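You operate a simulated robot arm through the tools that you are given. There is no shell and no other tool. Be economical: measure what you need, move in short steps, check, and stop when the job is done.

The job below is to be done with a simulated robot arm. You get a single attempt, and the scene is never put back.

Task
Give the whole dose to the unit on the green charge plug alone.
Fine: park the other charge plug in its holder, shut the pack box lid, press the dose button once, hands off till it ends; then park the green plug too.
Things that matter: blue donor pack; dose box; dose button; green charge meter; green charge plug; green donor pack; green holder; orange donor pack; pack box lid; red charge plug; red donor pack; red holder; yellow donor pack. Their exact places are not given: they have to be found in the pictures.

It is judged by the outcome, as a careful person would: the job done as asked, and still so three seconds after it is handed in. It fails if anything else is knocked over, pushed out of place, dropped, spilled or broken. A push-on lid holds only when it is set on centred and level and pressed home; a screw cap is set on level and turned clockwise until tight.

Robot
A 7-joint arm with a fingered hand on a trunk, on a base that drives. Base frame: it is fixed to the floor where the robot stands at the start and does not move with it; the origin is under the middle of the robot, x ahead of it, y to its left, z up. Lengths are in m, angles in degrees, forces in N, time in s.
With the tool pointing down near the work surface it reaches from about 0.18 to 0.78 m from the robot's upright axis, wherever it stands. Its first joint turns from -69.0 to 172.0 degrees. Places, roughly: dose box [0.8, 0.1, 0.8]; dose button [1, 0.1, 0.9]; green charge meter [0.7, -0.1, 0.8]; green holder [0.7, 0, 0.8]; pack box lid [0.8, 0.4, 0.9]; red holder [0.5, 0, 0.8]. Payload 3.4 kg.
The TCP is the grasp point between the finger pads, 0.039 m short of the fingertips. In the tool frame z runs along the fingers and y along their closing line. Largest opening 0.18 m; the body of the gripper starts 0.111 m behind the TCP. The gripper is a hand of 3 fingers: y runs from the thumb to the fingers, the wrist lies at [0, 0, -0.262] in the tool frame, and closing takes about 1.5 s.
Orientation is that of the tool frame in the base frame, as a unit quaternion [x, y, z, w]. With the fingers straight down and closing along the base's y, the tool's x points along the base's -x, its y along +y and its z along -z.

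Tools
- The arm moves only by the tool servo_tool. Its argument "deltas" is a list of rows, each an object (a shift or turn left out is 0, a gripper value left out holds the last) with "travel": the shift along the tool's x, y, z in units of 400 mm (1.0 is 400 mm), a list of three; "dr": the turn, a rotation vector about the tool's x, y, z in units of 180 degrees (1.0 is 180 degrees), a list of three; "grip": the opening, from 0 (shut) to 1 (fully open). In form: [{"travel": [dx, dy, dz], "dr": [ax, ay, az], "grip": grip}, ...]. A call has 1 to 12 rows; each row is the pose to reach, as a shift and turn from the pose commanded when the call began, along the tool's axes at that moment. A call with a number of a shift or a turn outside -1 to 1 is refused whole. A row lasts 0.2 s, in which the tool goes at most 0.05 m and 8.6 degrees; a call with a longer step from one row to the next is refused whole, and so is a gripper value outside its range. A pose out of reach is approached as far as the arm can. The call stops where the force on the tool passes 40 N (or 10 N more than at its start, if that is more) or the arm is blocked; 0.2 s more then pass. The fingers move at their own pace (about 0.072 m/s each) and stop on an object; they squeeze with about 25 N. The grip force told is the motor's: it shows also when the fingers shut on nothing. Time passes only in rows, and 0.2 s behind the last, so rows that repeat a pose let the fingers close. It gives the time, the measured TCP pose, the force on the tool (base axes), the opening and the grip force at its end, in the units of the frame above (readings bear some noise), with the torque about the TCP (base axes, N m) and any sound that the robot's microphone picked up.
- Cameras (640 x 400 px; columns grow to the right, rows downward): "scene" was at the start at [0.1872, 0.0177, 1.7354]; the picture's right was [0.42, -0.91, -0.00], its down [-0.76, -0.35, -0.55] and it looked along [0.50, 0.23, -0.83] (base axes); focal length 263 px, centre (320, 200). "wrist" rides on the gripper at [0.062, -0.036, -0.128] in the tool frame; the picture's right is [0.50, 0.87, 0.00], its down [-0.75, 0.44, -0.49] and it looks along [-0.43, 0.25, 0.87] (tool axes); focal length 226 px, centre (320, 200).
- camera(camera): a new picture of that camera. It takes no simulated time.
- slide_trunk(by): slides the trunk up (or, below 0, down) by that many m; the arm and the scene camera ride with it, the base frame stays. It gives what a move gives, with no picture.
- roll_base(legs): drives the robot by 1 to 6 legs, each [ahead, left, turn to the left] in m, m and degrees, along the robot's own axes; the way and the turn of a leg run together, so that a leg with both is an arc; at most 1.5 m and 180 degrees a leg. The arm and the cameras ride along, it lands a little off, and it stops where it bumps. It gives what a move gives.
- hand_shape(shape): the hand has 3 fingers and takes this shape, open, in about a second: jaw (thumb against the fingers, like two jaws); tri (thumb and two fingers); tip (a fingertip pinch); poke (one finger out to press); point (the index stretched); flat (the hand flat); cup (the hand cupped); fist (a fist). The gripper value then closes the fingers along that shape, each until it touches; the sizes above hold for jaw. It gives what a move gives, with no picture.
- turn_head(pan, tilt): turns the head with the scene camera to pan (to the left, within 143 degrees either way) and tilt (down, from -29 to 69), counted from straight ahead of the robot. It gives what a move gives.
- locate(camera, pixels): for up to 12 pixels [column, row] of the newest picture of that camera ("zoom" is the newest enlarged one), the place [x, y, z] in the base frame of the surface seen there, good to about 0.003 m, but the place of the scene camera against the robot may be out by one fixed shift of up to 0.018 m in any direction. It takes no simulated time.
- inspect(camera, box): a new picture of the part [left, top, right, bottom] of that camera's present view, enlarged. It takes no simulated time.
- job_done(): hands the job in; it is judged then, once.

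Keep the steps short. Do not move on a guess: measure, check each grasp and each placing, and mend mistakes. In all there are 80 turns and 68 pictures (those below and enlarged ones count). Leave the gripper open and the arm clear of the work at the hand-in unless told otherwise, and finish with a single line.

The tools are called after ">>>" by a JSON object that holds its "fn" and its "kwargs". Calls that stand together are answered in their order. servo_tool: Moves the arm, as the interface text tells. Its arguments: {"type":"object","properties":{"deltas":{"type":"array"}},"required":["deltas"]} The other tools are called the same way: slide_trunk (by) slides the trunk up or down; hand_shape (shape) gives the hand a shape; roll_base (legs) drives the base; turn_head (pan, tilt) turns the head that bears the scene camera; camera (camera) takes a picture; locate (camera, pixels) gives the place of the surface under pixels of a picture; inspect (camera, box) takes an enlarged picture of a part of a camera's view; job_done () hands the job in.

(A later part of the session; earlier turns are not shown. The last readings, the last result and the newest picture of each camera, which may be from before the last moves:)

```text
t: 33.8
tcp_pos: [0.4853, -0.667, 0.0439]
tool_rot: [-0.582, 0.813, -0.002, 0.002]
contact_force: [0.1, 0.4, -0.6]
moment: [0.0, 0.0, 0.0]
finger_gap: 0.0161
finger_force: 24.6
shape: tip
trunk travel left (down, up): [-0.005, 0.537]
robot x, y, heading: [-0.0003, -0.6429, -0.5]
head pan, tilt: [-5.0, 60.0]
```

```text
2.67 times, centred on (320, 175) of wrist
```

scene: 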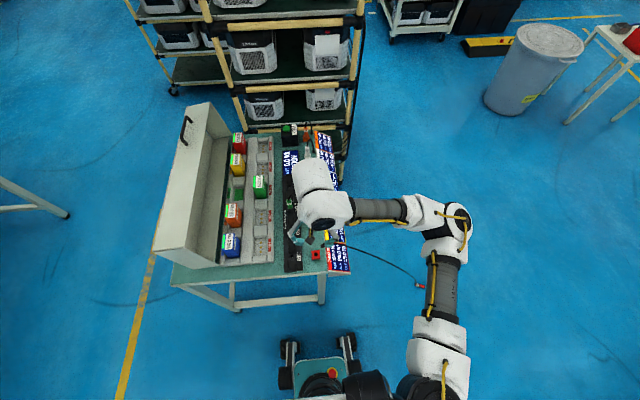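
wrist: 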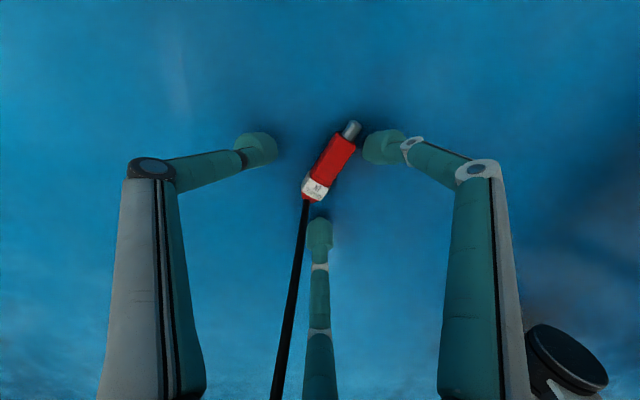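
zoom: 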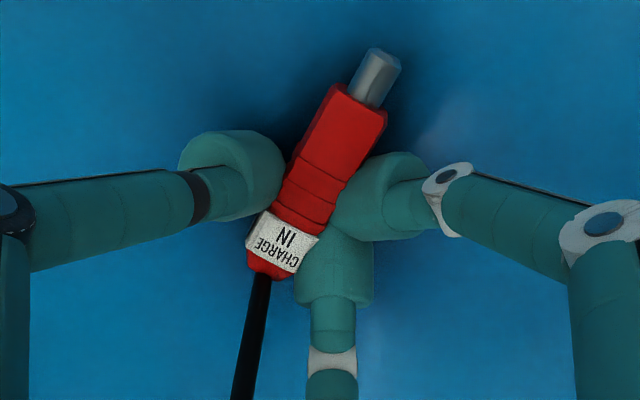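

Solid grasp across the plug. Lifting.

>>> {"fn": "servo_tool", "kwargs": {"deltas": [{"travel": [0, 0, -0.04]}, {"travel": [0, 0, -0.1]}, {"travel": [0, 0, -0.2]}, {"travel": [0, 0, -0.3]}, {"travel": [0, 0, -0.4]}, {"travel": [0, 0, -0.5]}, {"travel": [0, 0, -0.6]}, {"travel": [0, 0, -0.7]}, {"travel": [0, 0, -0.8]}, {"travel": [0, 0, -0.9]}, {"travel": [0, 0, -1.0]}]}}

>>> {"fn": "slide_trunk", "kwargs": {"by": 0.22}}

>>> {"fn": "servo_tool", "kwargs": {"deltas": [{"travel": [0, 0, -0.1]}, {"travel": [0, 0, -0.2]}, {"travel": [0, 0, -0.3]}, {"travel": [0, 0, -0.4]}, {"travel": [0, 0, -0.5]}, {"travel": [0, 0, -0.6]}, {"travel": [0, 0, -0.7]}, {"travel": [0, 0, -0.8]}, {"travel": [0, 0, -0.85]}]}}

>>> {"fn": "camera", "kwargs": {"camera": "wrist"}}

```text
t: 36.1
tcp_pos: [0.481, -0.6658, 0.4427]
tool_rot: [-0.582, 0.813, -0.002, 0.001]
contact_force: [-0.7, 0.2, -0.7]
moment: [0.01, -0.03, -0.02]
finger_gap: 0.016
finger_force: 25.1
shape: tip
trunk travel left (down, up): [-0.005, 0.537]
robot x, y, heading: [0.0011, -0.6399, -0.4]
head pan, tilt: [-5.0, 60.0]
```

```text
t: 38.5
tcp_pos: [0.4832, -0.6653, 0.6625]
tool_rot: [-0.582, 0.813, -0.001, 0.002]
contact_force: [-0.3, -0.7, -0.9]
moment: [-0.02, 0.03, 0.02]
finger_gap: 0.016
finger_force: 25.3
shape: tip
trunk travel left (down, up): [-0.225, 0.317]
robot x, y, heading: [-0.0008, -0.6381, -0.3]
head pan, tilt: [-5.0, 60.0]
```

```text
t: 40.5
tcp_pos: [0.4814, -0.6654, 1.0025]
tool_rot: [-0.582, 0.813, -0.002, 0.001]
contact_force: [0.1, 0.2, 0.0]
moment: [0.03, 0.0, 0.0]
finger_gap: 0.016
finger_force: 25.5
shape: tip
trunk travel left (down, up): [-0.225, 0.317]
robot x, y, heading: [-0.0027, -0.6393, -0.4]
head pan, tilt: [-5.0, 60.0]
```

```text
30 pictures are left
```

wrist: 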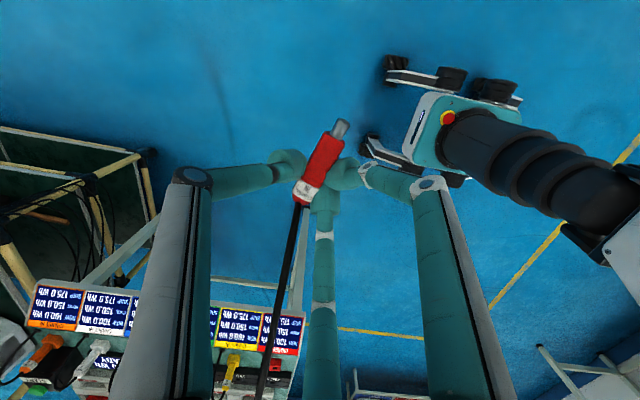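

Plug held securely. Now yaw the hand back −71° while moving ahead a little, then pitch it horizontal so that the plug hangs pin-down.

>>> {"fn": "servo_tool", "kwargs": {"deltas": [{"travel": [-0.01, -0.03, 0], "dr": [0, 0, 0.044]}, {"travel": [-0.02, -0.06, 0], "dr": [0, 0, 0.088]}, {"travel": [-0.03, -0.09, 0], "dr": [0, 0, 0.132]}, {"travel": [-0.04, -0.12, 0], "dr": [0, 0, 0.176]}, {"travel": [-0.05, -0.15, 0], "dr": [0, 0, 0.22]}, {"travel": [-0.06, -0.18, 0], "dr": [0, 0, 0.264]}, {"travel": [-0.07, -0.21, 0], "dr": [0, 0, 0.308]}, {"travel": [-0.081, -0.2366, 0], "dr": [0, 0, 0.352]}, {"travel": [-0.081, -0.2366, 0], "dr": [0, 0, 0.3956]}]}}

>>> {"fn": "servo_tool", "kwargs": {"deltas": [{"dr": [0, -0.0455, 0]}, {"dr": [0, -0.091, 0]}, {"dr": [0, -0.1365, 0]}, {"dr": [0, -0.182, 0]}, {"dr": [0, -0.2275, 0]}, {"dr": [0, -0.273, 0]}, {"dr": [0, -0.3185, 0]}, {"dr": [0, -0.364, 0]}, {"dr": [0, -0.4095, 0]}, {"dr": [0, -0.455, 0]}, {"dr": [0, -0.5, 0]}]}}

>>> {"fn": "camera", "kwargs": {"camera": "wrist"}}

>>> {"fn": "camera", "kwargs": {"camera": "scene"}}

```text
t: 42.5
tcp_pos: [0.5815, -0.6657, 1.0047]
tool_rot: [0.002, 1.0, -0.001, 0.003]
contact_force: [-1.0, 1.0, -0.7]
moment: [-0.01, -0.01, -0.03]
finger_gap: 0.0161
finger_force: 24.8
shape: tip
trunk travel left (down, up): [-0.225, 0.317]
robot x, y, heading: [-0.0053, -0.6397, -0.3]
head pan, tilt: [-5.0, 60.0]
```

```text
t: 44.9
tcp_pos: [0.5835, -0.6665, 1.0034]
tool_rot: [-0.001, 0.705, 0.0, 0.709]
contact_force: [0.5, 0.8, 0.1]
moment: [0.02, 0.02, 0.0]
finger_gap: 0.0158
finger_force: 25.2
shape: tip
trunk travel left (down, up): [-0.225, 0.317]
robot x, y, heading: [-0.0044, -0.639, -0.4]
head pan, tilt: [-5.0, 60.0]
```

```text
29 pictures are left
```

wrist: 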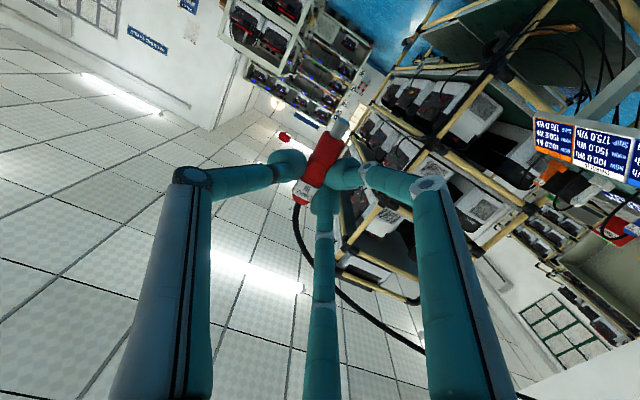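

```text
28 pictures are left
```

scene: 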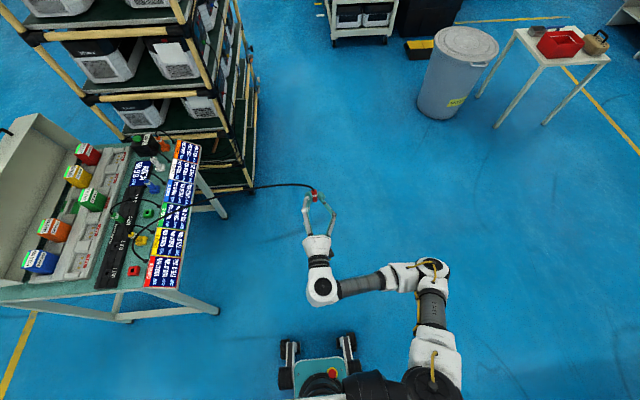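

Plug upright pin-down, hand horizontal. Drive back 0.14 and left 0.64 to face the red holder.

>>> {"fn": "roll_base", "kwargs": {"legs": [[-0.14, 0, 0.4], [0, 0.645, 0]]}}

>>> {"fn": "turn_head", "kwargs": {"pan": -2, "tilt": 50}}

>>> {"fn": "camera", "kwargs": {"camera": "scene"}}

>>> {"fn": "inspect", "kwargs": {"camera": "wrist", "box": [220, 100, 420, 250]}}

```text
t: 49.4
tcp_pos: [0.4416, -0.0239, 1.0036]
tool_rot: [0.001, 0.706, 0.001, 0.709]
contact_force: [-0.6, -1.5, -1.6]
moment: [0.0, 0.01, -0.03]
finger_gap: 0.0155
finger_force: 24.8
shape: tip
trunk travel left (down, up): [-0.225, 0.317]
robot x, y, heading: [-0.1452, 0.0034, -0.1]
head pan, tilt: [-5.0, 60.0]
```

```text
t: 50.1
tcp_pos: [0.4396, -0.0207, 1.0046]
tool_rot: [-0.001, 0.704, 0.0, 0.71]
contact_force: [-0.4, 0.6, -0.8]
moment: [-0.02, 0.02, 0.03]
finger_gap: 0.0159
finger_force: 25.0
shape: tip
trunk travel left (down, up): [-0.225, 0.317]
robot x, y, heading: [-0.1452, 0.0024, -0.0]
head pan, tilt: [-2.0, 50.0]
```

```text
27 pictures are left
```

scene: 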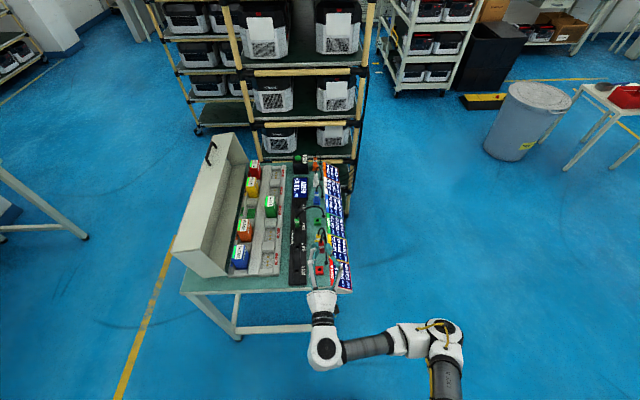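

```text
2.67 times, centred on (320, 175) of wrist
```

zoom: 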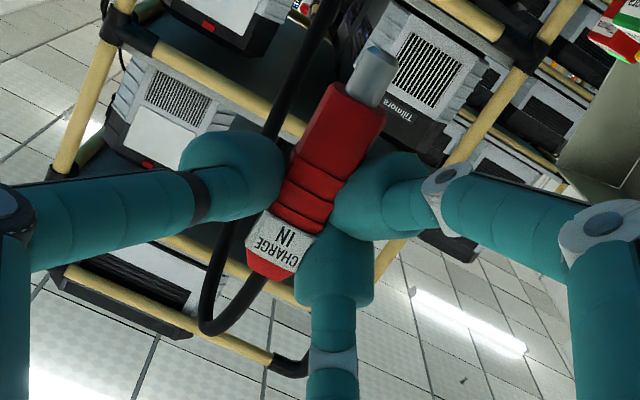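

Locate the plug's pin and body in the hand, so I know the offset from TCP.

>>> {"fn": "locate", "kwargs": {"camera": "zoom", "pixels": [[375, 65], [366, 72], [384, 75], [372, 90], [358, 85], [345, 110], [320, 150], [300, 190], [340, 165], [275, 245], [262, 265]]}}

>>> {"fn": "inspect", "kwargs": {"camera": "scene", "box": [260, 150, 380, 320]}}

```text
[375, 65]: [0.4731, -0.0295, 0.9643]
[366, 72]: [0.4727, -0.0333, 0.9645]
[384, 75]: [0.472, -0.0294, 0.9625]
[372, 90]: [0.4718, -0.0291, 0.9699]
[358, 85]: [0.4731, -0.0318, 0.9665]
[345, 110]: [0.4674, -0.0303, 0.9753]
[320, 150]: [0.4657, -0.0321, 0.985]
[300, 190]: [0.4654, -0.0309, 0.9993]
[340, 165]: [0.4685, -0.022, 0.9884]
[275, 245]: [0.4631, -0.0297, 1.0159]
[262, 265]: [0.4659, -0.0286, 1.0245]
```

```text
2.35 times, centred on (320, 235) of scene
```

zoom: 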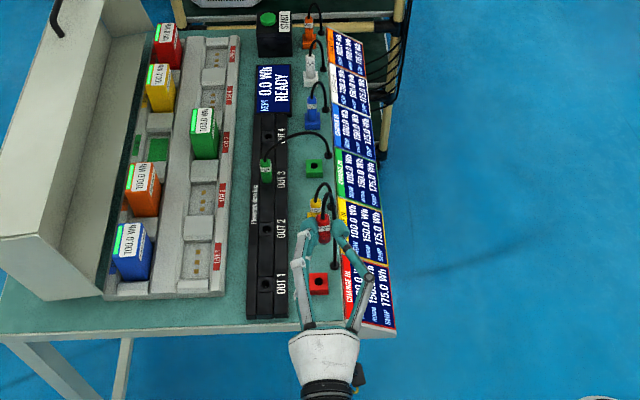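

Plug axis sits ≈36 mm ahead of TCP, −6 mm in y, pin tip 42 mm below. Check finger knuckle clearance versus the table edge before lowering.

>>> {"fn": "locate", "kwargs": {"camera": "scene", "pixels": [[320, 270], [320, 288], [320, 291], [300, 289], [310, 290], [297, 286], [345, 291]]}}

>>> {"fn": "locate", "kwargs": {"camera": "wrist", "pixels": [[450, 200]]}}

>>> {"fn": "camera", "kwargs": {"camera": "wrist"}}

>>> {"fn": "locate", "kwargs": {"camera": "wrist", "pixels": [[369, 172], [400, 183], [428, 190], [440, 220], [450, 280], [350, 178], [355, 185]]}}

```text
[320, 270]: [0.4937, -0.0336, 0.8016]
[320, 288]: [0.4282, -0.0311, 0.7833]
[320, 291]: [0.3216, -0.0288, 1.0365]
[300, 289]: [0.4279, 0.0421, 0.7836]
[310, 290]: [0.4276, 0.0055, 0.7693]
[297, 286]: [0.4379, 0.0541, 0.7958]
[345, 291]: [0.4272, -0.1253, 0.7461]
```

```text
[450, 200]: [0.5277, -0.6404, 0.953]
```

```text
24 pictures are left
```

wrist: 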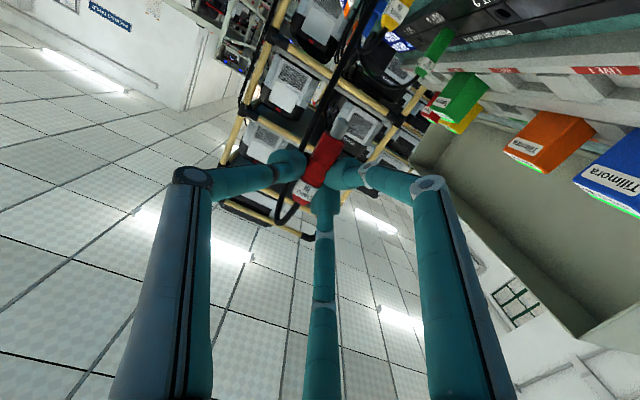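

```text
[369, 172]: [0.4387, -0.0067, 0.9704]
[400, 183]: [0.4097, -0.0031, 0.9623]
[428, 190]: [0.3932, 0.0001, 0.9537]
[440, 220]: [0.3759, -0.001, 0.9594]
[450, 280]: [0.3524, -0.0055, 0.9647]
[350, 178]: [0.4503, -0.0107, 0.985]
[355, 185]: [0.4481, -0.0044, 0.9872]
```

Lower finger would brush the table if I went fully home, so I'll insert ~6–8 mm, release, and then push/regrip higher to seat. First hover just above the hole.

>>> {"fn": "servo_tool", "kwargs": {"deltas": [{"travel": [0.08, 0.0225, 0.0138]}, {"travel": [0.16, 0.0225, 0.0138]}, {"travel": [0.24, 0.0225, 0.0138]}, {"travel": [0.29, 0.0225, 0.0138]}, {"travel": [0.325, 0.0225, 0.0138]}, {"travel": [0.325, 0.0225, 0.0138]}]}}

>>> {"fn": "inspect", "kwargs": {"camera": "scene", "box": [280, 230, 360, 300]}}

>>> {"fn": "inspect", "kwargs": {"camera": "wrist", "box": [260, 70, 420, 220]}}

```text
t: 51.5
tcp_pos: [0.4466, -0.0085, 0.8752]
tool_rot: [-0.002, 0.704, -0.001, 0.71]
contact_force: [0.9, 0.6, -0.7]
moment: [0.01, 0.02, -0.05]
finger_gap: 0.0159
finger_force: 25.0
shape: tip
trunk travel left (down, up): [-0.225, 0.317]
robot x, y, heading: [-0.1421, 0.0082, -0.1]
head pan, tilt: [-2.0, 50.0]
```

```text
5.71 times, centred on (320, 265) of scene
```

zoom: 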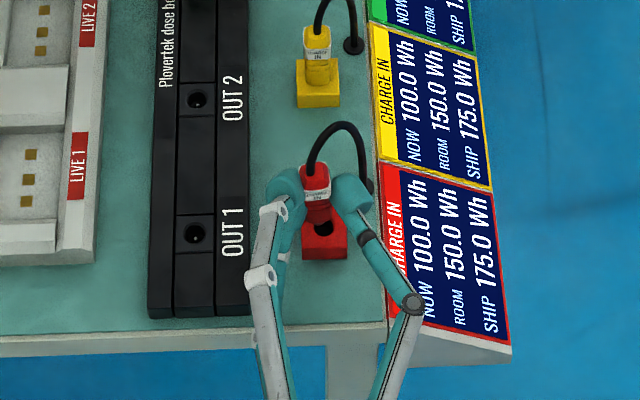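

```text
2.67 times, centred on (340, 145) of wrist
```

zoom: 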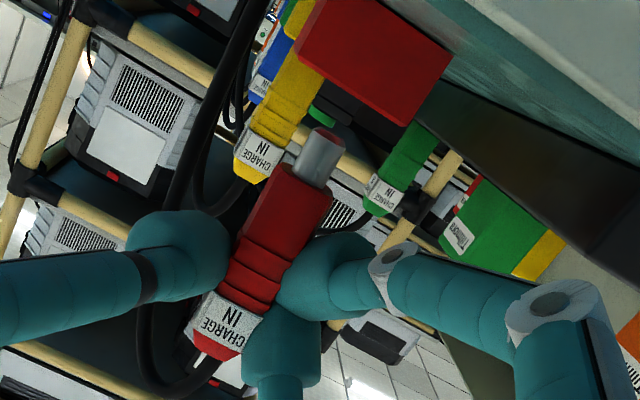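

Pin is ~4 mm too far left (+y) of the hole by pixel geometry. Correcting −4 mm and checking closer.

>>> {"fn": "servo_tool", "kwargs": {"deltas": [{"travel": [0, -0.0108, 0]}, {"travel": [0, -0.0108, 0]}, {"travel": [0, -0.0108, 0]}]}}

>>> {"fn": "inspect", "kwargs": {"camera": "scene", "box": [304, 255, 336, 275]}}

>>> {"fn": "inspect", "kwargs": {"camera": "wrist", "box": [300, 60, 400, 150]}}

```text
t: 52.3
tcp_pos: [0.4474, -0.0111, 0.8748]
tool_rot: [-0.002, 0.704, -0.002, 0.71]
contact_force: [0.3, 0.3, -0.6]
moment: [-0.02, 0.04, -0.02]
finger_gap: 0.0157
finger_force: 25.2
shape: tip
trunk travel left (down, up): [-0.225, 0.317]
robot x, y, heading: [-0.1397, 0.0075, 0.0]
head pan, tilt: [-2.0, 50.0]
```

```text
16.00 times, centred on (320, 265) of scene
```

zoom: 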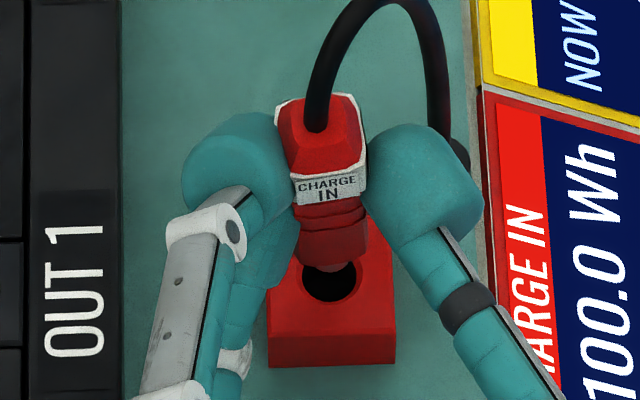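

```text
4.44 times, centred on (350, 105) of wrist
```

zoom: 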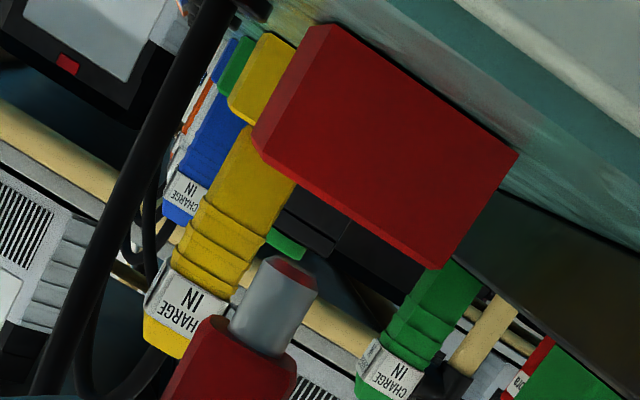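

Nearly aligned (≈1 mm off each way). Fine shift and lower gently into the hole.

>>> {"fn": "servo_tool", "kwargs": {"deltas": [{"travel": [0.0, -0.0027, -0.0025]}, {"travel": [0.015, -0.0027, -0.0025]}, {"travel": [0.027, -0.0027, -0.0025]}, {"travel": [0.036, -0.0027, -0.0025]}, {"travel": [0.045, -0.0027, -0.0025]}, {"travel": [0.053, -0.0027, -0.0025]}]}}

>>> {"fn": "inspect", "kwargs": {"camera": "scene", "box": [304, 255, 336, 275]}}

```text
t: 53.7
tcp_pos: [0.4444, -0.0143, 0.8545]
tool_rot: [-0.003, 0.704, 0.0, 0.71]
contact_force: [-0.7, -0.1, 0.7]
moment: [-0.04, -0.04, -0.01]
finger_gap: 0.0158
finger_force: 24.8
shape: tip
trunk travel left (down, up): [-0.225, 0.317]
robot x, y, heading: [-0.1417, 0.0079, 0.0]
head pan, tilt: [-2.0, 50.0]
```

```text
16.00 times, centred on (320, 265) of scene
```

zoom: 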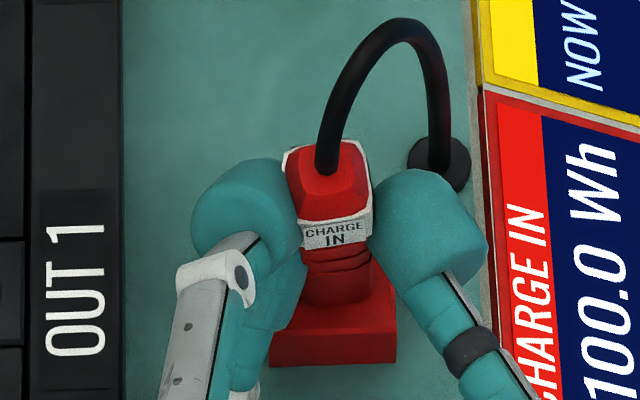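

In with no resistance. 4 mm more.

>>> {"fn": "servo_tool", "kwargs": {"deltas": [{"travel": [0.004, 0, 0]}, {"travel": [0.008, 0, 0]}, {"travel": [0.011, 0, 0]}]}}

```text
t: 54.5
tcp_pos: [0.4453, -0.013, 0.8514]
tool_rot: [-0.003, 0.703, 0.001, 0.711]
contact_force: [1.3, -0.8, 9.7]
moment: [-0.11, -0.29, -0.02]
finger_gap: 0.0158
finger_force: 25.2
shape: tip
trunk travel left (down, up): [-0.225, 0.317]
robot x, y, heading: [-0.142, 0.0041, -0.1]
head pan, tilt: [-2.0, 50.0]
```

>>> {"fn": "inspect", "kwargs": {"camera": "wrist", "box": [280, 70, 420, 200]}}

```text
3.08 times, centred on (350, 135) of wrist
```

zoom: 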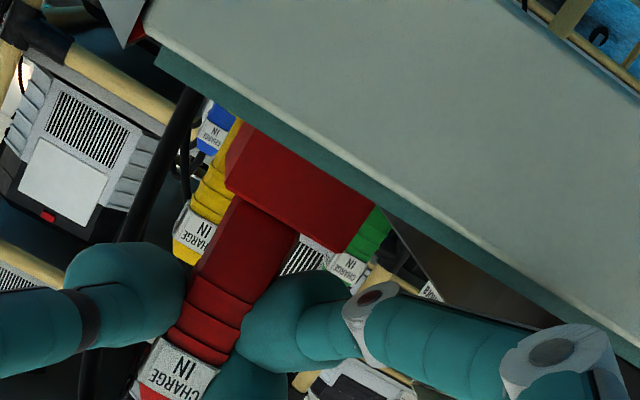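

Body meets the holder, no pin visible, finger clear. Press slightly more for seating, then relax, open slightly.

>>> {"fn": "servo_tool", "kwargs": {"deltas": [{"travel": [0.004, 0, 0]}, {"travel": [0.006, 0, 0]}]}}

>>> {"fn": "servo_tool", "kwargs": {"deltas": [{"travel": [-0.008, 0, 0]}, {"travel": [-0.008, 0, 0], "grip": 0.14}, {"travel": [-0.008, 0, 0], "grip": 0.14}, {"travel": [-0.008, 0, 0], "grip": 0.14}]}}

>>> {"fn": "inspect", "kwargs": {"camera": "scene", "box": [304, 255, 336, 275]}}

```text
t: 55.1
tcp_pos: [0.4453, -0.0137, 0.8506]
tool_rot: [-0.002, 0.702, 0.0, 0.712]
contact_force: [4.2, -0.5, 21.5]
moment: [-0.23, -0.71, 0.03]
finger_gap: 0.0152
finger_force: 25.3
shape: tip
trunk travel left (down, up): [-0.225, 0.317]
robot x, y, heading: [-0.1407, 0.0062, 0.3]
head pan, tilt: [-2.0, 50.0]
```

```text
t: 56.1
tcp_pos: [0.4448, -0.0132, 0.8504]
tool_rot: [-0.002, 0.705, -0.001, 0.709]
contact_force: [-2.6, -1.8, 6.9]
moment: [0.11, 0.26, 0.1]
finger_gap: 0.0237
finger_force: 0.1
shape: tip
trunk travel left (down, up): [-0.225, 0.317]
robot x, y, heading: [-0.1457, 0.0016, 0.0]
head pan, tilt: [-2.0, 50.0]
```

```text
16.00 times, centred on (320, 265) of scene
```

zoom: 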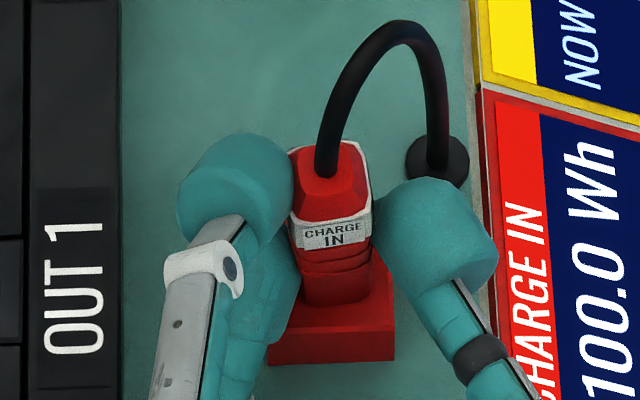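

Released. Raise 4 mm to relieve the lower finger, open a bit more, retreat straight back.

>>> {"fn": "servo_tool", "kwargs": {"deltas": [{"travel": [-0.01, 0, 0], "grip": 0.14}, {"travel": [-0.012, 0, 0], "grip": 0.19}, {"travel": [-0.012, 0, 0], "grip": 0.19}, {"travel": [-0.012, 0, -0.04], "grip": 0.19}, {"travel": [-0.012, 0, -0.1], "grip": 0.19}, {"travel": [-0.012, 0, -0.2], "grip": 0.19}, {"travel": [-0.012, 0, -0.3], "grip": 0.19}]}}

>>> {"fn": "inspect", "kwargs": {"camera": "scene", "box": [290, 245, 350, 285]}}

```text
t: 57.7
tcp_pos: [0.3242, -0.0138, 0.8554]
tool_rot: [-0.002, 0.704, -0.001, 0.71]
contact_force: [0.0, -0.5, 0.0]
moment: [0.0, -0.03, 0.02]
finger_gap: 0.0339
finger_force: 0.0
shape: tip
trunk travel left (down, up): [-0.225, 0.317]
robot x, y, heading: [-0.1396, 0.005, 0.1]
head pan, tilt: [-2.0, 50.0]
```

```text
10.00 times, centred on (320, 265) of scene
```

zoom: 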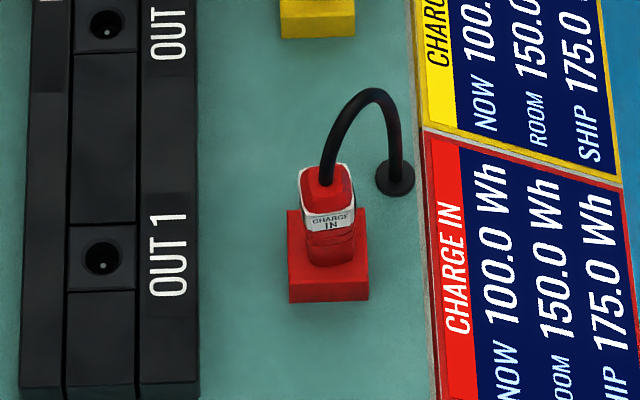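

Red plug is parked upright. Next the lid: raise and point the hand down, close fingers, drive to (0.06, 0.1).

>>> {"fn": "servo_tool", "kwargs": {"deltas": [{"travel": [-0.06, 0, 0], "dr": [0, 0.0455, 0], "grip": 0}, {"travel": [-0.12, 0, 0], "dr": [0, 0.091, 0], "grip": 0}, {"travel": [-0.18, 0, 0], "dr": [0, 0.1365, 0], "grip": 0}, {"travel": [-0.24, 0, 0], "dr": [0, 0.182, 0], "grip": 0}, {"travel": [-0.3, 0, 0], "dr": [0, 0.2275, 0], "grip": 0}, {"travel": [-0.36, 0, 0], "dr": [0, 0.273, 0], "grip": 0}, {"travel": [-0.42, 0, 0], "dr": [0, 0.3185, 0], "grip": 0}, {"travel": [-0.48, 0, 0], "dr": [0, 0.364, 0], "grip": 0}, {"travel": [-0.54, 0, 0], "dr": [0, 0.4095, 0], "grip": 0}, {"travel": [-0.6, 0, 0], "dr": [0, 0.455, 0], "grip": 0}, {"travel": [-0.66, 0, 0], "dr": [0, 0.5, 0], "grip": 0}]}}

>>> {"fn": "roll_base", "kwargs": {"legs": [[0.2, 0.1, 0]]}}

>>> {"fn": "servo_tool", "kwargs": {"deltas": [{"travel": [0, 0.1, 0], "grip": 0}, {"travel": [0, 0.2, 0]}, {"travel": [0, 0.3, 0]}, {"travel": [0, 0.4, 0]}, {"travel": [0, 0.5, 0]}]}}

>>> {"fn": "camera", "kwargs": {"camera": "wrist"}}

```text
t: 58.7
tcp_pos: [0.3129, -0.0437, 0.8957]
tool_rot: [-0.068, 0.874, -0.092, 0.472]
contact_force: [0.0, 0.8, 0.0]
moment: [-0.03, -0.01, -0.03]
finger_gap: 0.0001
finger_force: 25.1
shape: tip
out of reach, approached as far as the arm can: row 5
trunk travel left (down, up): [-0.225, 0.317]
robot x, y, heading: [-0.143, 0.0048, -0.1]
head pan, tilt: [-2.0, 50.0]
stopped in row 5: the arm was blocked; the commanded pose is now the measured one
```

```text
t: 60.4
tcp_pos: [0.5128, 0.0522, 0.8935]
tool_rot: [-0.07, 0.875, -0.089, 0.47]
contact_force: [1.1, -0.4, -0.5]
moment: [-0.01, -0.01, -0.01]
finger_gap: 0.0001
finger_force: 24.9
shape: tip
trunk travel left (down, up): [-0.225, 0.317]
robot x, y, heading: [0.0592, 0.1046, 0.0]
head pan, tilt: [-2.0, 50.0]
```

```text
t: 61.5
tcp_pos: [0.5342, 0.1739, 0.8604]
tool_rot: [-0.101, 0.834, -0.159, 0.518]
contact_force: [0.4, -0.3, 0.3]
moment: [0.03, 0.02, -0.01]
finger_gap: 0.0001
finger_force: 24.9
shape: tip
trunk travel left (down, up): [-0.225, 0.317]
robot x, y, heading: [0.0601, 0.1041, -0.0]
head pan, tilt: [-2.0, 50.0]
stopped in row 5: the arm was blocked; the commanded pose is now the measured one
```

```text
15 pictures are left
```

wrist: 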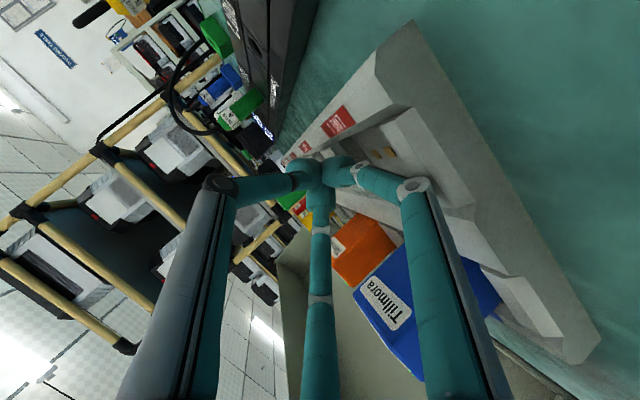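

I chained too far; the arm stopped partway (blocked, no force). Checking the scene for any disturbance.

>>> {"fn": "turn_head", "kwargs": {"pan": 10, "tilt": 55}}

>>> {"fn": "camera", "kwargs": {"camera": "scene"}}

```text
t: 62.3
tcp_pos: [0.5347, 0.1747, 0.86]
tool_rot: [-0.102, 0.834, -0.16, 0.518]
contact_force: [-0.7, -0.9, -0.5]
moment: [0.01, -0.03, 0.01]
finger_gap: 0.0
finger_force: 25.2
shape: tip
trunk travel left (down, up): [-0.225, 0.317]
robot x, y, heading: [0.0579, 0.1029, 0.1]
head pan, tilt: [10.0, 55.0]
```

```text
14 pictures are left
```

scene: 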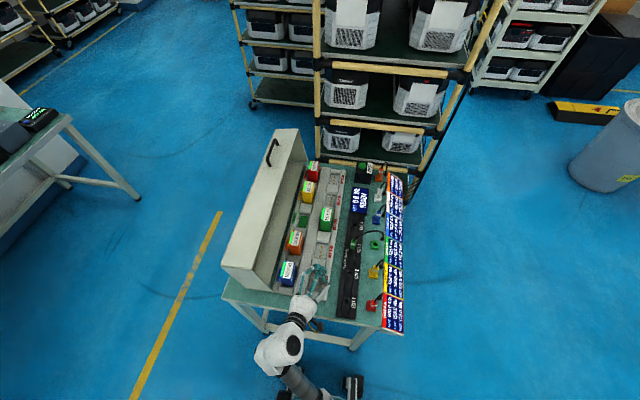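

All intact, red plug still parked. Raise straight up with the trunk, which is safe.

>>> {"fn": "slide_trunk", "kwargs": {"by": 0.3}}

>>> {"fn": "servo_tool", "kwargs": {"deltas": [{"travel": [0, 0, -0.05]}, {"travel": [0, 0, -0.1]}, {"travel": [0, 0, -0.2]}]}}

```text
t: 65.3
tcp_pos: [0.5613, 0.1494, 1.1818]
tool_rot: [-0.111, 0.803, -0.201, 0.55]
contact_force: [0.3, -0.2, 0.0]
moment: [-0.01, 0.02, 0.0]
finger_gap: 0.0
finger_force: 25.1
shape: tip
trunk travel left (down, up): [-0.525, 0.017]
robot x, y, heading: [0.0549, 0.1034, -0.0]
head pan, tilt: [10.0, 55.0]
```

```text
t: 65.8
tcp_pos: [0.5466, 0.1535, 1.2157]
tool_rot: [-0.11, 0.783, -0.211, 0.575]
contact_force: [-0.2, 0.3, -0.2]
moment: [-0.02, 0.01, 0.01]
finger_gap: 0.0
finger_force: 25.1
shape: tip
trunk travel left (down, up): [-0.525, 0.017]
robot x, y, heading: [0.0557, 0.1049, 0.3]
head pan, tilt: [10.0, 55.0]
stopped in row 2: the arm was blocked; the commanded pose is now the measured one
```

Arm is near a joint limit; I'll reach forward while turning the hand back to straight down.

>>> {"fn": "servo_tool", "kwargs": {"deltas": [{"travel": [-0.008, 0.002, 0.024], "dr": [-0.0145, 0.0395, 0.0076]}, {"travel": [-0.016, 0.0035, 0.047], "dr": [-0.029, 0.079, 0.0151]}, {"travel": [-0.024, 0.005, 0.071], "dr": [-0.0435, 0.1185, 0.0227]}, {"travel": [-0.032, 0.007, 0.095], "dr": [-0.058, 0.158, 0.0303]}, {"travel": [-0.04, 0.009, 0.119], "dr": [-0.0725, 0.1975, 0.0379]}, {"travel": [-0.047, 0.0105, 0.142], "dr": [-0.087, 0.237, 0.0454]}, {"travel": [-0.055, 0.012, 0.166], "dr": [-0.1015, 0.2765, 0.053]}, {"travel": [-0.063, 0.014, 0.19], "dr": [-0.116, 0.316, 0.0606]}, {"travel": [-0.071, 0.016, 0.213], "dr": [-0.1305, 0.3555, 0.0681]}, {"travel": [-0.079, 0.0175, 0.237], "dr": [-0.145, 0.395, 0.0757]}]}}

```text
t: 68.0
tcp_pos: [0.7627, 0.1206, 1.2084]
tool_rot: [-0.002, 1.0, 0.002, -0.004]
contact_force: [-1.0, -0.5, -1.6]
moment: [0.04, -0.02, 0.02]
finger_gap: 0.0
finger_force: 25.5
shape: tip
out of reach, approached as far as the arm can: row 5, 6, 7, 8, 9, 10
trunk travel left (down, up): [-0.525, 0.017]
robot x, y, heading: [0.058, 0.1024, -0.1]
head pan, tilt: [10.0, 55.0]
```

Hand points down at (0.763, 0.121, 1.208). Lower the trunk 0.1 m to regain workspace, hold still and read.

>>> {"fn": "slide_trunk", "kwargs": {"by": -0.1}}

>>> {"fn": "servo_tool", "kwargs": {"deltas": [{"travel": [0.03, 0.03, 0]}, {"travel": [0.06, 0.06, 0]}]}}

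```text
t: 69.3
tcp_pos: [0.7632, 0.1222, 1.1069]
tool_rot: [0.0, 1.0, 0.0, -0.005]
contact_force: [-0.9, -0.4, -0.4]
moment: [0.01, -0.04, -0.02]
finger_gap: 0.0002
finger_force: 24.9
shape: tip
trunk travel left (down, up): [-0.425, 0.117]
robot x, y, heading: [0.057, 0.1028, -0.2]
head pan, tilt: [10.0, 55.0]
```

```text
t: 69.9
tcp_pos: [0.7567, 0.149, 1.1024]
tool_rot: [-0.001, 1.0, 0.0, -0.005]
contact_force: [0.2, -0.7, 0.2]
moment: [0.0, -0.04, -0.04]
finger_gap: 0.0
finger_force: 25.0
shape: tip
out of reach, approached as far as the arm can: row 1, 2
trunk travel left (down, up): [-0.425, 0.117]
robot x, y, heading: [0.0607, 0.1023, -0.2]
head pan, tilt: [10.0, 55.0]
```

Responsive. Move back in x first, watching readings, then over the lid to its outer side.

>>> {"fn": "servo_tool", "kwargs": {"deltas": [{"travel": [0.08, 0, -0.03]}, {"travel": [0.16, 0, -0.05]}, {"travel": [0.24, 0, -0.05]}, {"travel": [0.32, 0, -0.05]}, {"travel": [0.4, 0, -0.05]}, {"travel": [0.48, 0, -0.05]}, {"travel": [0.48, 0, -0.05]}]}}

```text
t: 71.5
tcp_pos: [0.7544, 0.1577, 1.1076]
tool_rot: [-0.001, 1.0, 0.0, -0.005]
contact_force: [0.0, 0.3, -0.4]
moment: [-0.02, -0.01, -0.03]
finger_gap: 0.0
finger_force: 25.3
shape: tip
out of reach, approached as far as the arm can: row 1, 2, 3, 4, 5, 6, 7
trunk travel left (down, up): [-0.425, 0.117]
robot x, y, heading: [0.0585, 0.1067, -0.1]
head pan, tilt: [10.0, 55.0]
```

>>> {"fn": "camera", "kwargs": {"camera": "scene"}}

```text
13 pictures are left
```

scene: 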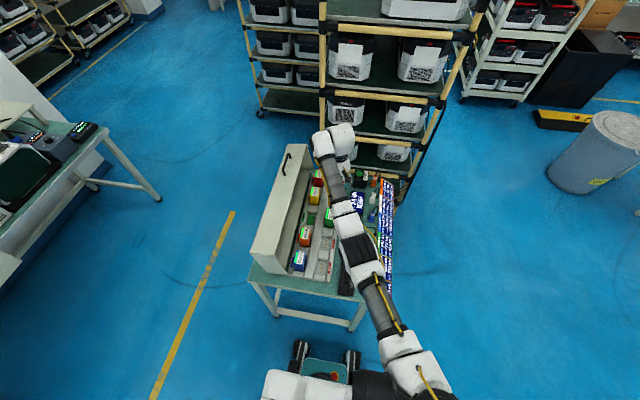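

The arm is fully stretched (elbow singular), so it can't fold inward. I'll perturb: pitch the hand forward/up to break the elbow out of line.

>>> {"fn": "servo_tool", "kwargs": {"deltas": [{"travel": [0, 0, -0.05], "dr": [0, -0.045, 0]}, {"travel": [0, 0, -0.1], "dr": [0, -0.09, 0]}, {"travel": [0, 0, -0.15], "dr": [0, -0.135, 0]}, {"travel": [0, 0, -0.2], "dr": [0, -0.18, 0]}, {"travel": [0, 0, -0.2], "dr": [0, -0.225, 0]}, {"travel": [0, 0, -0.2], "dr": [0, -0.225, 0]}, {"travel": [0, 0, -0.2], "dr": [0, -0.225, 0]}]}}

```text
t: 73.1
tcp_pos: [0.7545, 0.1587, 1.1872]
tool_rot: [0.0, 0.94, 0.001, 0.342]
contact_force: [0.9, 0.3, -0.1]
moment: [-0.02, 0.03, -0.02]
finger_gap: 0.0
finger_force: 25.0
shape: tip
out of reach, approached as far as the arm can: row 1, 2
trunk travel left (down, up): [-0.425, 0.117]
robot x, y, heading: [0.0618, 0.1022, -0.2]
head pan, tilt: [10.0, 55.0]
```

It followed, elbow is bent now. Pull back in x 0.2 m.

>>> {"fn": "servo_tool", "kwargs": {"deltas": [{"travel": [0.064, 0, -0.054]}, {"travel": [0.128, 0, -0.107]}, {"travel": [0.192, 0, -0.161]}, {"travel": [0.256, 0, -0.214]}, {"travel": [0.32, 0, -0.268]}, {"travel": [0.383, 0, -0.321]}, {"travel": [0.383, 0, -0.321]}]}}

```text
t: 74.7
tcp_pos: [0.5905, 0.16, 1.1243]
tool_rot: [0.0, 0.939, 0.001, 0.344]
contact_force: [0.1, 1.0, 0.4]
moment: [0.0, 0.03, 0.03]
finger_gap: 0.0
finger_force: 25.8
shape: tip
out of reach, approached as far as the arm can: row 3, 4, 5, 6, 7
trunk travel left (down, up): [-0.425, 0.117]
robot x, y, heading: [0.0607, 0.0995, -0.2]
head pan, tilt: [10.0, 55.0]
```

Now move left over the lid while pitching back down, keeping height.

>>> {"fn": "servo_tool", "kwargs": {"deltas": [{"travel": [-0.024, 0.05, -0.029], "dr": [0, 0.02, 0]}, {"travel": [-0.048, 0.1, -0.0575], "dr": [0, 0.05, 0]}, {"travel": [-0.048, 0.2, -0.0575], "dr": [0, 0.085, 0]}, {"travel": [-0.048, 0.3, -0.0575], "dr": [0, 0.12, 0]}, {"travel": [-0.048, 0.4, -0.0575], "dr": [0, 0.155, 0]}, {"travel": [-0.048, 0.5, -0.0575], "dr": [0, 0.19, 0]}, {"travel": [-0.048, 0.6, -0.0575], "dr": [0, 0.222, 0]}, {"travel": [-0.048, 0.7, -0.0575], "dr": [0, 0.222, 0]}, {"travel": [-0.048, 0.7, -0.0575], "dr": [0, 0.222, 0]}]}}

```text
t: 76.7
tcp_pos: [0.5898, 0.4043, 1.1566]
tool_rot: [-0.005, 1.0, 0.0, 0.0]
contact_force: [0.5, -0.7, -0.1]
moment: [0.0, 0.03, -0.02]
finger_gap: 0.0002
finger_force: 25.1
shape: tip
out of reach, approached as far as the arm can: row 1, 2, 3, 4, 5, 8, 9
trunk travel left (down, up): [-0.425, 0.117]
robot x, y, heading: [0.0598, 0.1035, 0.0]
head pan, tilt: [10.0, 55.0]
```

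Shift the base left 0.08 to put the hand behind the lid, then look.

>>> {"fn": "roll_base", "kwargs": {"legs": [[0, 0.085, 0]]}}

>>> {"fn": "camera", "kwargs": {"camera": "wrist"}}

```text
t: 78.3
tcp_pos: [0.5728, 0.5339, 1.1539]
tool_rot: [0.002, 1.0, -0.016, 0.003]
contact_force: [-2.5, 2.2, -0.8]
moment: [-0.3, -0.32, -0.01]
finger_gap: 0.0
finger_force: 24.6
shape: tip
trunk travel left (down, up): [-0.425, 0.117]
robot x, y, heading: [0.0538, 0.1929, 0.3]
head pan, tilt: [10.0, 55.0]
stopped in leg 1: the robot was blocked; the commanded pose is now the measured one
```

```text
12 pictures are left
```

wrist: 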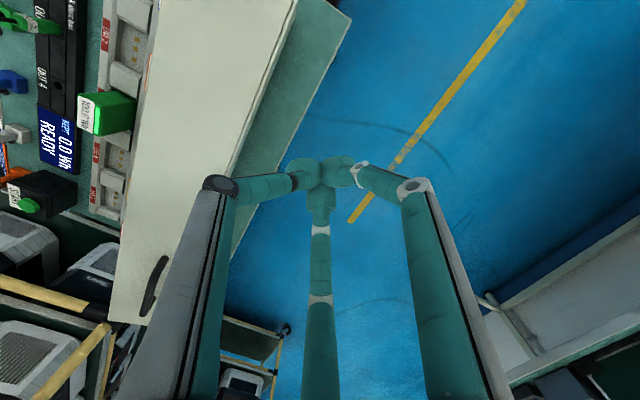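

>>> {"fn": "locate", "kwargs": {"camera": "wrist", "pixels": [[270, 40], [240, 130], [255, 110], [300, 60], [200, 100], [120, 230], [155, 285], [110, 300], [150, 150], [233, 200]]}}

```text
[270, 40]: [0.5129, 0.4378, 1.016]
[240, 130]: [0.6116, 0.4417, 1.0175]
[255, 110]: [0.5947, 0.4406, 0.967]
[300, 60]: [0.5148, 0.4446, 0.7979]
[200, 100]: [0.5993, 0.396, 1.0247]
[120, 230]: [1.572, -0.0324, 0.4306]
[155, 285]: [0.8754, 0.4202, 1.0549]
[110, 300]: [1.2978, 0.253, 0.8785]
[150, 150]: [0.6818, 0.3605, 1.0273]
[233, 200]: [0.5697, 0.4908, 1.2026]
```

Lid undisturbed: outer face y≈0.442, top z≈1.02. Lower the fingertips behind it to z≈0.98 and approach.

>>> {"fn": "servo_tool", "kwargs": {"deltas": [{"travel": [0, 0, 0.1]}, {"travel": [0, 0, 0.2]}, {"travel": [0, 0, 0.28]}, {"travel": [0, 0, 0.335]}, {"travel": [0, -0.06, 0.335]}, {"travel": [0, -0.12, 0.335]}, {"travel": [0, -0.12, 0.335]}]}}

```text
t: 79.7
tcp_pos: [0.5873, 0.3852, 1.0456]
tool_rot: [0.006, 1.0, 0.027, 0.008]
contact_force: [1.2, 0.1, -0.6]
moment: [0.1, 0.16, -0.02]
finger_gap: 0.0
finger_force: 25.2
shape: tip
trunk travel left (down, up): [-0.425, 0.117]
robot x, y, heading: [0.0582, 0.1713, 0.2]
head pan, tilt: [10.0, 55.0]
stopped in row 7: the force on the tool passed its limit (the readings are from after the stop); the commanded pose is now the measured one
```

Readings show a bigger shift than commanded and a contact. Looking.

>>> {"fn": "camera", "kwargs": {"camera": "scene"}}

>>> {"fn": "camera", "kwargs": {"camera": "wrist"}}

```text
11 pictures are left
```

scene: 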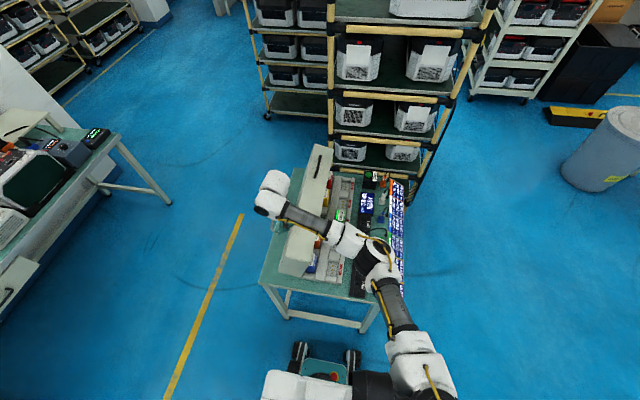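

```text
10 pictures are left
```

wrist: 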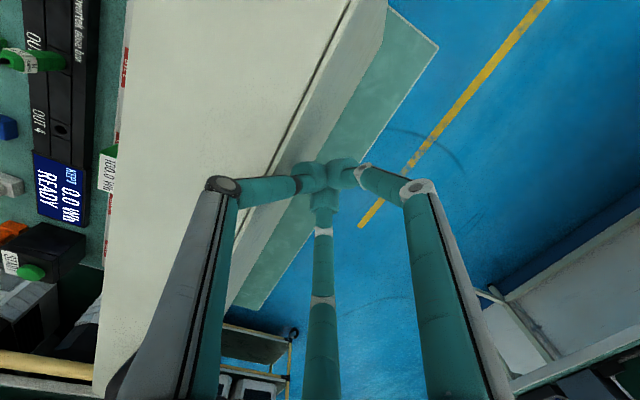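

The lid is already tilting over with the push. Continue −y in small steps.

>>> {"fn": "servo_tool", "kwargs": {"deltas": [{"travel": [0, -0.03, 0]}, {"travel": [0, -0.06, 0]}, {"travel": [0, -0.09, 0]}, {"travel": [0, -0.12, 0]}, {"travel": [0, -0.15, 0]}, {"travel": [0, -0.18, 0]}]}}

```text
t: 81.1
tcp_pos: [0.5862, 0.3467, 1.0391]
tool_rot: [0.005, 1.0, 0.015, 0.009]
contact_force: [-0.7, -0.7, 0.2]
moment: [0.03, -0.03, -0.01]
finger_gap: 0.0
finger_force: 25.2
shape: tip
trunk travel left (down, up): [-0.425, 0.117]
robot x, y, heading: [0.0566, 0.1767, 0.1]
head pan, tilt: [10.0, 55.0]
```

>>> {"fn": "camera", "kwargs": {"camera": "wrist"}}

>>> {"fn": "locate", "kwargs": {"camera": "wrist", "pixels": [[250, 40], [200, 100], [150, 50], [120, 200], [300, 100], [280, 150], [220, 120], [160, 250]]}}

```text
9 pictures are left
```

wrist: 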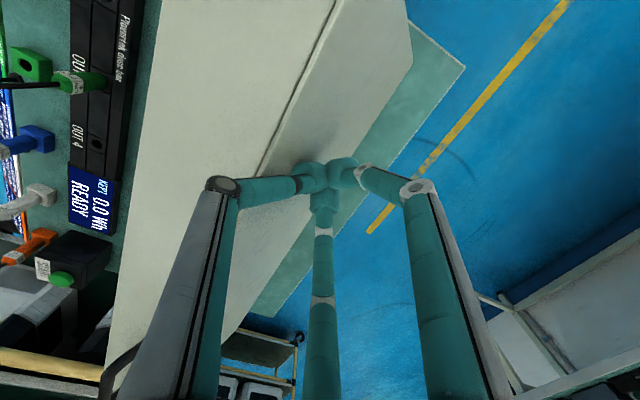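

```text
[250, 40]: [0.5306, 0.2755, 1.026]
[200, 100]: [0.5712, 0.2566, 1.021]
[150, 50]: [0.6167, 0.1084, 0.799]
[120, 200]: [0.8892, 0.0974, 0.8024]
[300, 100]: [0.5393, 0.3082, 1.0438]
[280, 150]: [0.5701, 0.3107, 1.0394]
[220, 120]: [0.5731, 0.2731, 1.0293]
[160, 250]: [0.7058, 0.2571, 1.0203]
```

Lid is ~35° rotated, held by hinge friction. Push on, curving downward.

>>> {"fn": "servo_tool", "kwargs": {"deltas": [{"travel": [0, -0.04, 0]}, {"travel": [0, -0.08, 0]}, {"travel": [0, -0.12, 0]}, {"travel": [0, -0.16, 0.01]}, {"travel": [0, -0.2, 0.02]}, {"travel": [0, -0.24, 0.03]}, {"travel": [0, -0.28, 0.04]}, {"travel": [0, -0.28, 0.04]}]}}

```text
t: 82.9
tcp_pos: [0.5843, 0.2167, 1.0191]
tool_rot: [0.005, 1.0, 0.02, 0.01]
contact_force: [0.0, -0.5, 0.0]
moment: [0.06, 0.04, 0.02]
finger_gap: 0.0002
finger_force: 25.1
shape: tip
trunk travel left (down, up): [-0.425, 0.117]
robot x, y, heading: [0.0565, 0.1761, 0.2]
head pan, tilt: [10.0, 55.0]
```

>>> {"fn": "camera", "kwargs": {"camera": "wrist"}}

>>> {"fn": "locate", "kwargs": {"camera": "wrist", "pixels": [[250, 40], [200, 100], [230, 150], [300, 100], [280, 150], [340, 100], [370, 50], [330, 140], [270, 250]]}}

```text
8 pictures are left
```

wrist: 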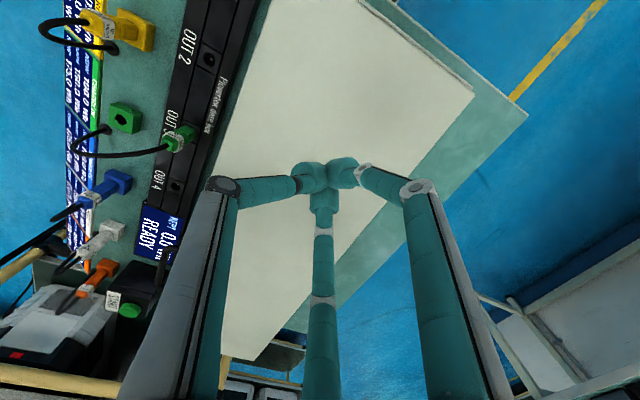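

```text
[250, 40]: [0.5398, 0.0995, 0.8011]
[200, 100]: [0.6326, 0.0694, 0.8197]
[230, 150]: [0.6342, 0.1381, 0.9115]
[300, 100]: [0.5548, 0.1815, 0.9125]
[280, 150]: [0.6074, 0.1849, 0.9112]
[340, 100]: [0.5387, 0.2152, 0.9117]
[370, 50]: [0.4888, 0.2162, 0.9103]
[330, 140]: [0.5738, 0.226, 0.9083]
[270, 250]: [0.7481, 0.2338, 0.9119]
```

Lid lies flat (z≈0.911 throughout) – shut. A light press down to make sure, then up.

>>> {"fn": "servo_tool", "kwargs": {"deltas": [{"travel": [0, -0.04, 0.06]}, {"travel": [0, -0.08, 0.1]}, {"travel": [0, -0.08, 0.13]}, {"travel": [0, -0.08, 0.15]}, {"travel": [0, -0.08, 0.16]}, {"travel": [0, -0.08, 0.17]}, {"travel": [0, -0.08, 0.18]}]}}

>>> {"fn": "servo_tool", "kwargs": {"deltas": [{"travel": [0, 0, -0.1]}, {"travel": [0, 0, -0.2]}, {"travel": [0, 0, -0.3]}, {"travel": [0, 0, -0.35]}]}}

```text
t: 84.5
tcp_pos: [0.585, 0.2045, 0.9517]
tool_rot: [0.004, 1.0, 0.019, 0.014]
contact_force: [0.0, 7.3, 23.8]
moment: [0.43, 0.04, -0.01]
finger_gap: 0.0
finger_force: 24.7
shape: tip
trunk travel left (down, up): [-0.425, 0.117]
robot x, y, heading: [0.0566, 0.1779, 0.0]
head pan, tilt: [10.0, 55.0]
```

```text
t: 85.5
tcp_pos: [0.5835, 0.1931, 1.0877]
tool_rot: [0.005, 1.0, 0.018, 0.009]
contact_force: [-1.5, -0.6, 0.5]
moment: [0.07, 0.0, 0.0]
finger_gap: 0.0003
finger_force: 25.5
shape: tip
trunk travel left (down, up): [-0.425, 0.117]
robot x, y, heading: [0.056, 0.175, 0.3]
head pan, tilt: [10.0, 55.0]
```

Lid is firm and shut. Now drive to the right side of the bench: back, right, turn left 90°.

>>> {"fn": "roll_base", "kwargs": {"legs": [[-0.25, 0, 0], [0, -0.9, 0], [0, 0, 90]]}}

```text
t: 95.5
tcp_pos: [-0.2126, -0.1902, 1.0871]
tool_rot: [-0.704, 0.71, 0.019, -0.006]
contact_force: [-1.1, -0.3, 0.3]
moment: [0.0, 0.0, 0.0]
finger_gap: 0.0001
finger_force: 24.8
shape: tip
trunk travel left (down, up): [-0.425, 0.117]
robot x, y, heading: [-0.1965, -0.7173, 90.1]
head pan, tilt: [10.0, 55.0]
```

>>> {"fn": "roll_base", "kwargs": {"legs": [[0, -0.98, 0]]}}

>>> {"fn": "turn_head", "kwargs": {"pan": -10, "tilt": 50}}

>>> {"fn": "camera", "kwargs": {"camera": "scene"}}

```text
t: 100.5
tcp_pos: [0.7646, -0.196, 1.0888]
tool_rot: [-0.699, 0.715, 0.019, -0.003]
contact_force: [-1.1, -0.7, -0.3]
moment: [0.01, 0.03, 0.01]
finger_gap: 0.0
finger_force: 24.6
shape: tip
trunk travel left (down, up): [-0.425, 0.117]
robot x, y, heading: [0.782, -0.7215, 89.6]
head pan, tilt: [10.0, 55.0]
```

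```text
t: 101.4
tcp_pos: [0.7625, -0.1977, 1.0896]
tool_rot: [-0.7, 0.714, 0.019, -0.004]
contact_force: [-0.7, -0.6, -0.5]
moment: [-0.02, 0.01, -0.01]
finger_gap: 0.0
finger_force: 24.9
shape: tip
trunk travel left (down, up): [-0.425, 0.117]
robot x, y, heading: [0.7833, -0.7216, 89.6]
head pan, tilt: [-10.0, 50.0]
```

```text
7 pictures are left
```

scene: 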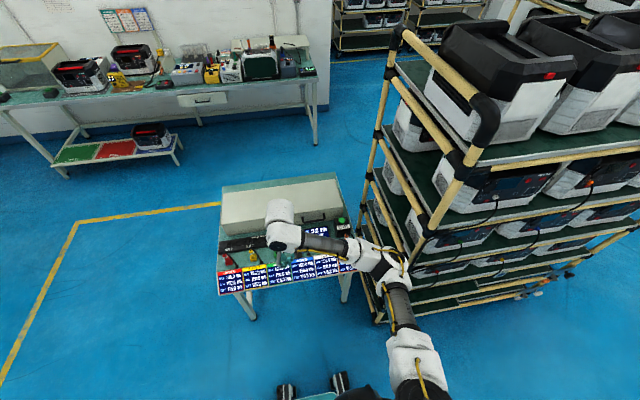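

Elbow is near the shelf, so I shift left 0.15 and forward 0.2 for good reach with clearance.

>>> {"fn": "roll_base", "kwargs": {"legs": [[0, 0.15, 0.4], [0.2, 0, 0]]}}

>>> {"fn": "camera", "kwargs": {"camera": "wrist"}}

```text
t: 103.9
tcp_pos: [0.5781, 0.0018, 1.0883]
tool_rot: [-0.704, 0.71, 0.009, 0.007]
contact_force: [-1.0, -1.1, -0.3]
moment: [0.0, -0.11, -0.03]
finger_gap: 0.0
finger_force: 25.3
shape: tip
trunk travel left (down, up): [-0.425, 0.117]
robot x, y, heading: [0.6293, -0.5194, 89.9]
head pan, tilt: [-10.0, 50.0]
```

```text
6 pictures are left
```

wrist: 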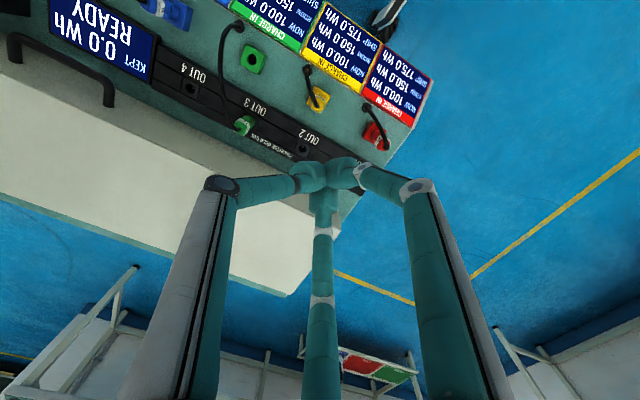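

View is clear; red plug parked, lid shut, green plug in OUT3. Locate green items, then move the hand toward the button in steps.

>>> {"fn": "locate", "kwargs": {"camera": "wrist", "pixels": [[242, 118], [243, 133], [240, 125], [252, 58], [245, 50], [262, 72], [376, 135], [285, 290], [60, 70], [100, 100]]}}

>>> {"fn": "servo_tool", "kwargs": {"deltas": [{"travel": [-0.03, -0.1, 0]}, {"travel": [-0.06, -0.2, 0]}, {"travel": [-0.09, -0.3, 0]}, {"travel": [-0.12, -0.4, 0]}, {"travel": [-0.14, -0.5, 0]}, {"travel": [-0.14, -0.6, 0]}, {"travel": [-0.14, -0.7, 0]}, {"travel": [-0.14, -0.8, 0]}, {"travel": [-0.14, -0.9, 0]}]}}

```text
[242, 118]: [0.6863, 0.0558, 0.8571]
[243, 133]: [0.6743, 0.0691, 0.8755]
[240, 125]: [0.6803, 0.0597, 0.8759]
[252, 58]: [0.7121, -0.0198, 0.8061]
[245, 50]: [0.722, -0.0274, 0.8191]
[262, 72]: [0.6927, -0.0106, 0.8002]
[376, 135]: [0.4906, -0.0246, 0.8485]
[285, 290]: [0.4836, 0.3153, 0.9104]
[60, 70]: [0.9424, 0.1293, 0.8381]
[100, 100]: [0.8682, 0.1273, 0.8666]
```

```text
t: 105.9
tcp_pos: [0.9852, 0.0517, 1.0758]
tool_rot: [-0.702, 0.712, 0.024, -0.006]
contact_force: [0.6, -0.6, -0.4]
moment: [0.06, 0.15, 0.02]
finger_gap: 0.0
finger_force: 25.2
shape: tip
trunk travel left (down, up): [-0.425, 0.117]
robot x, y, heading: [0.6353, -0.5208, 89.9]
head pan, tilt: [-10.0, 50.0]
```

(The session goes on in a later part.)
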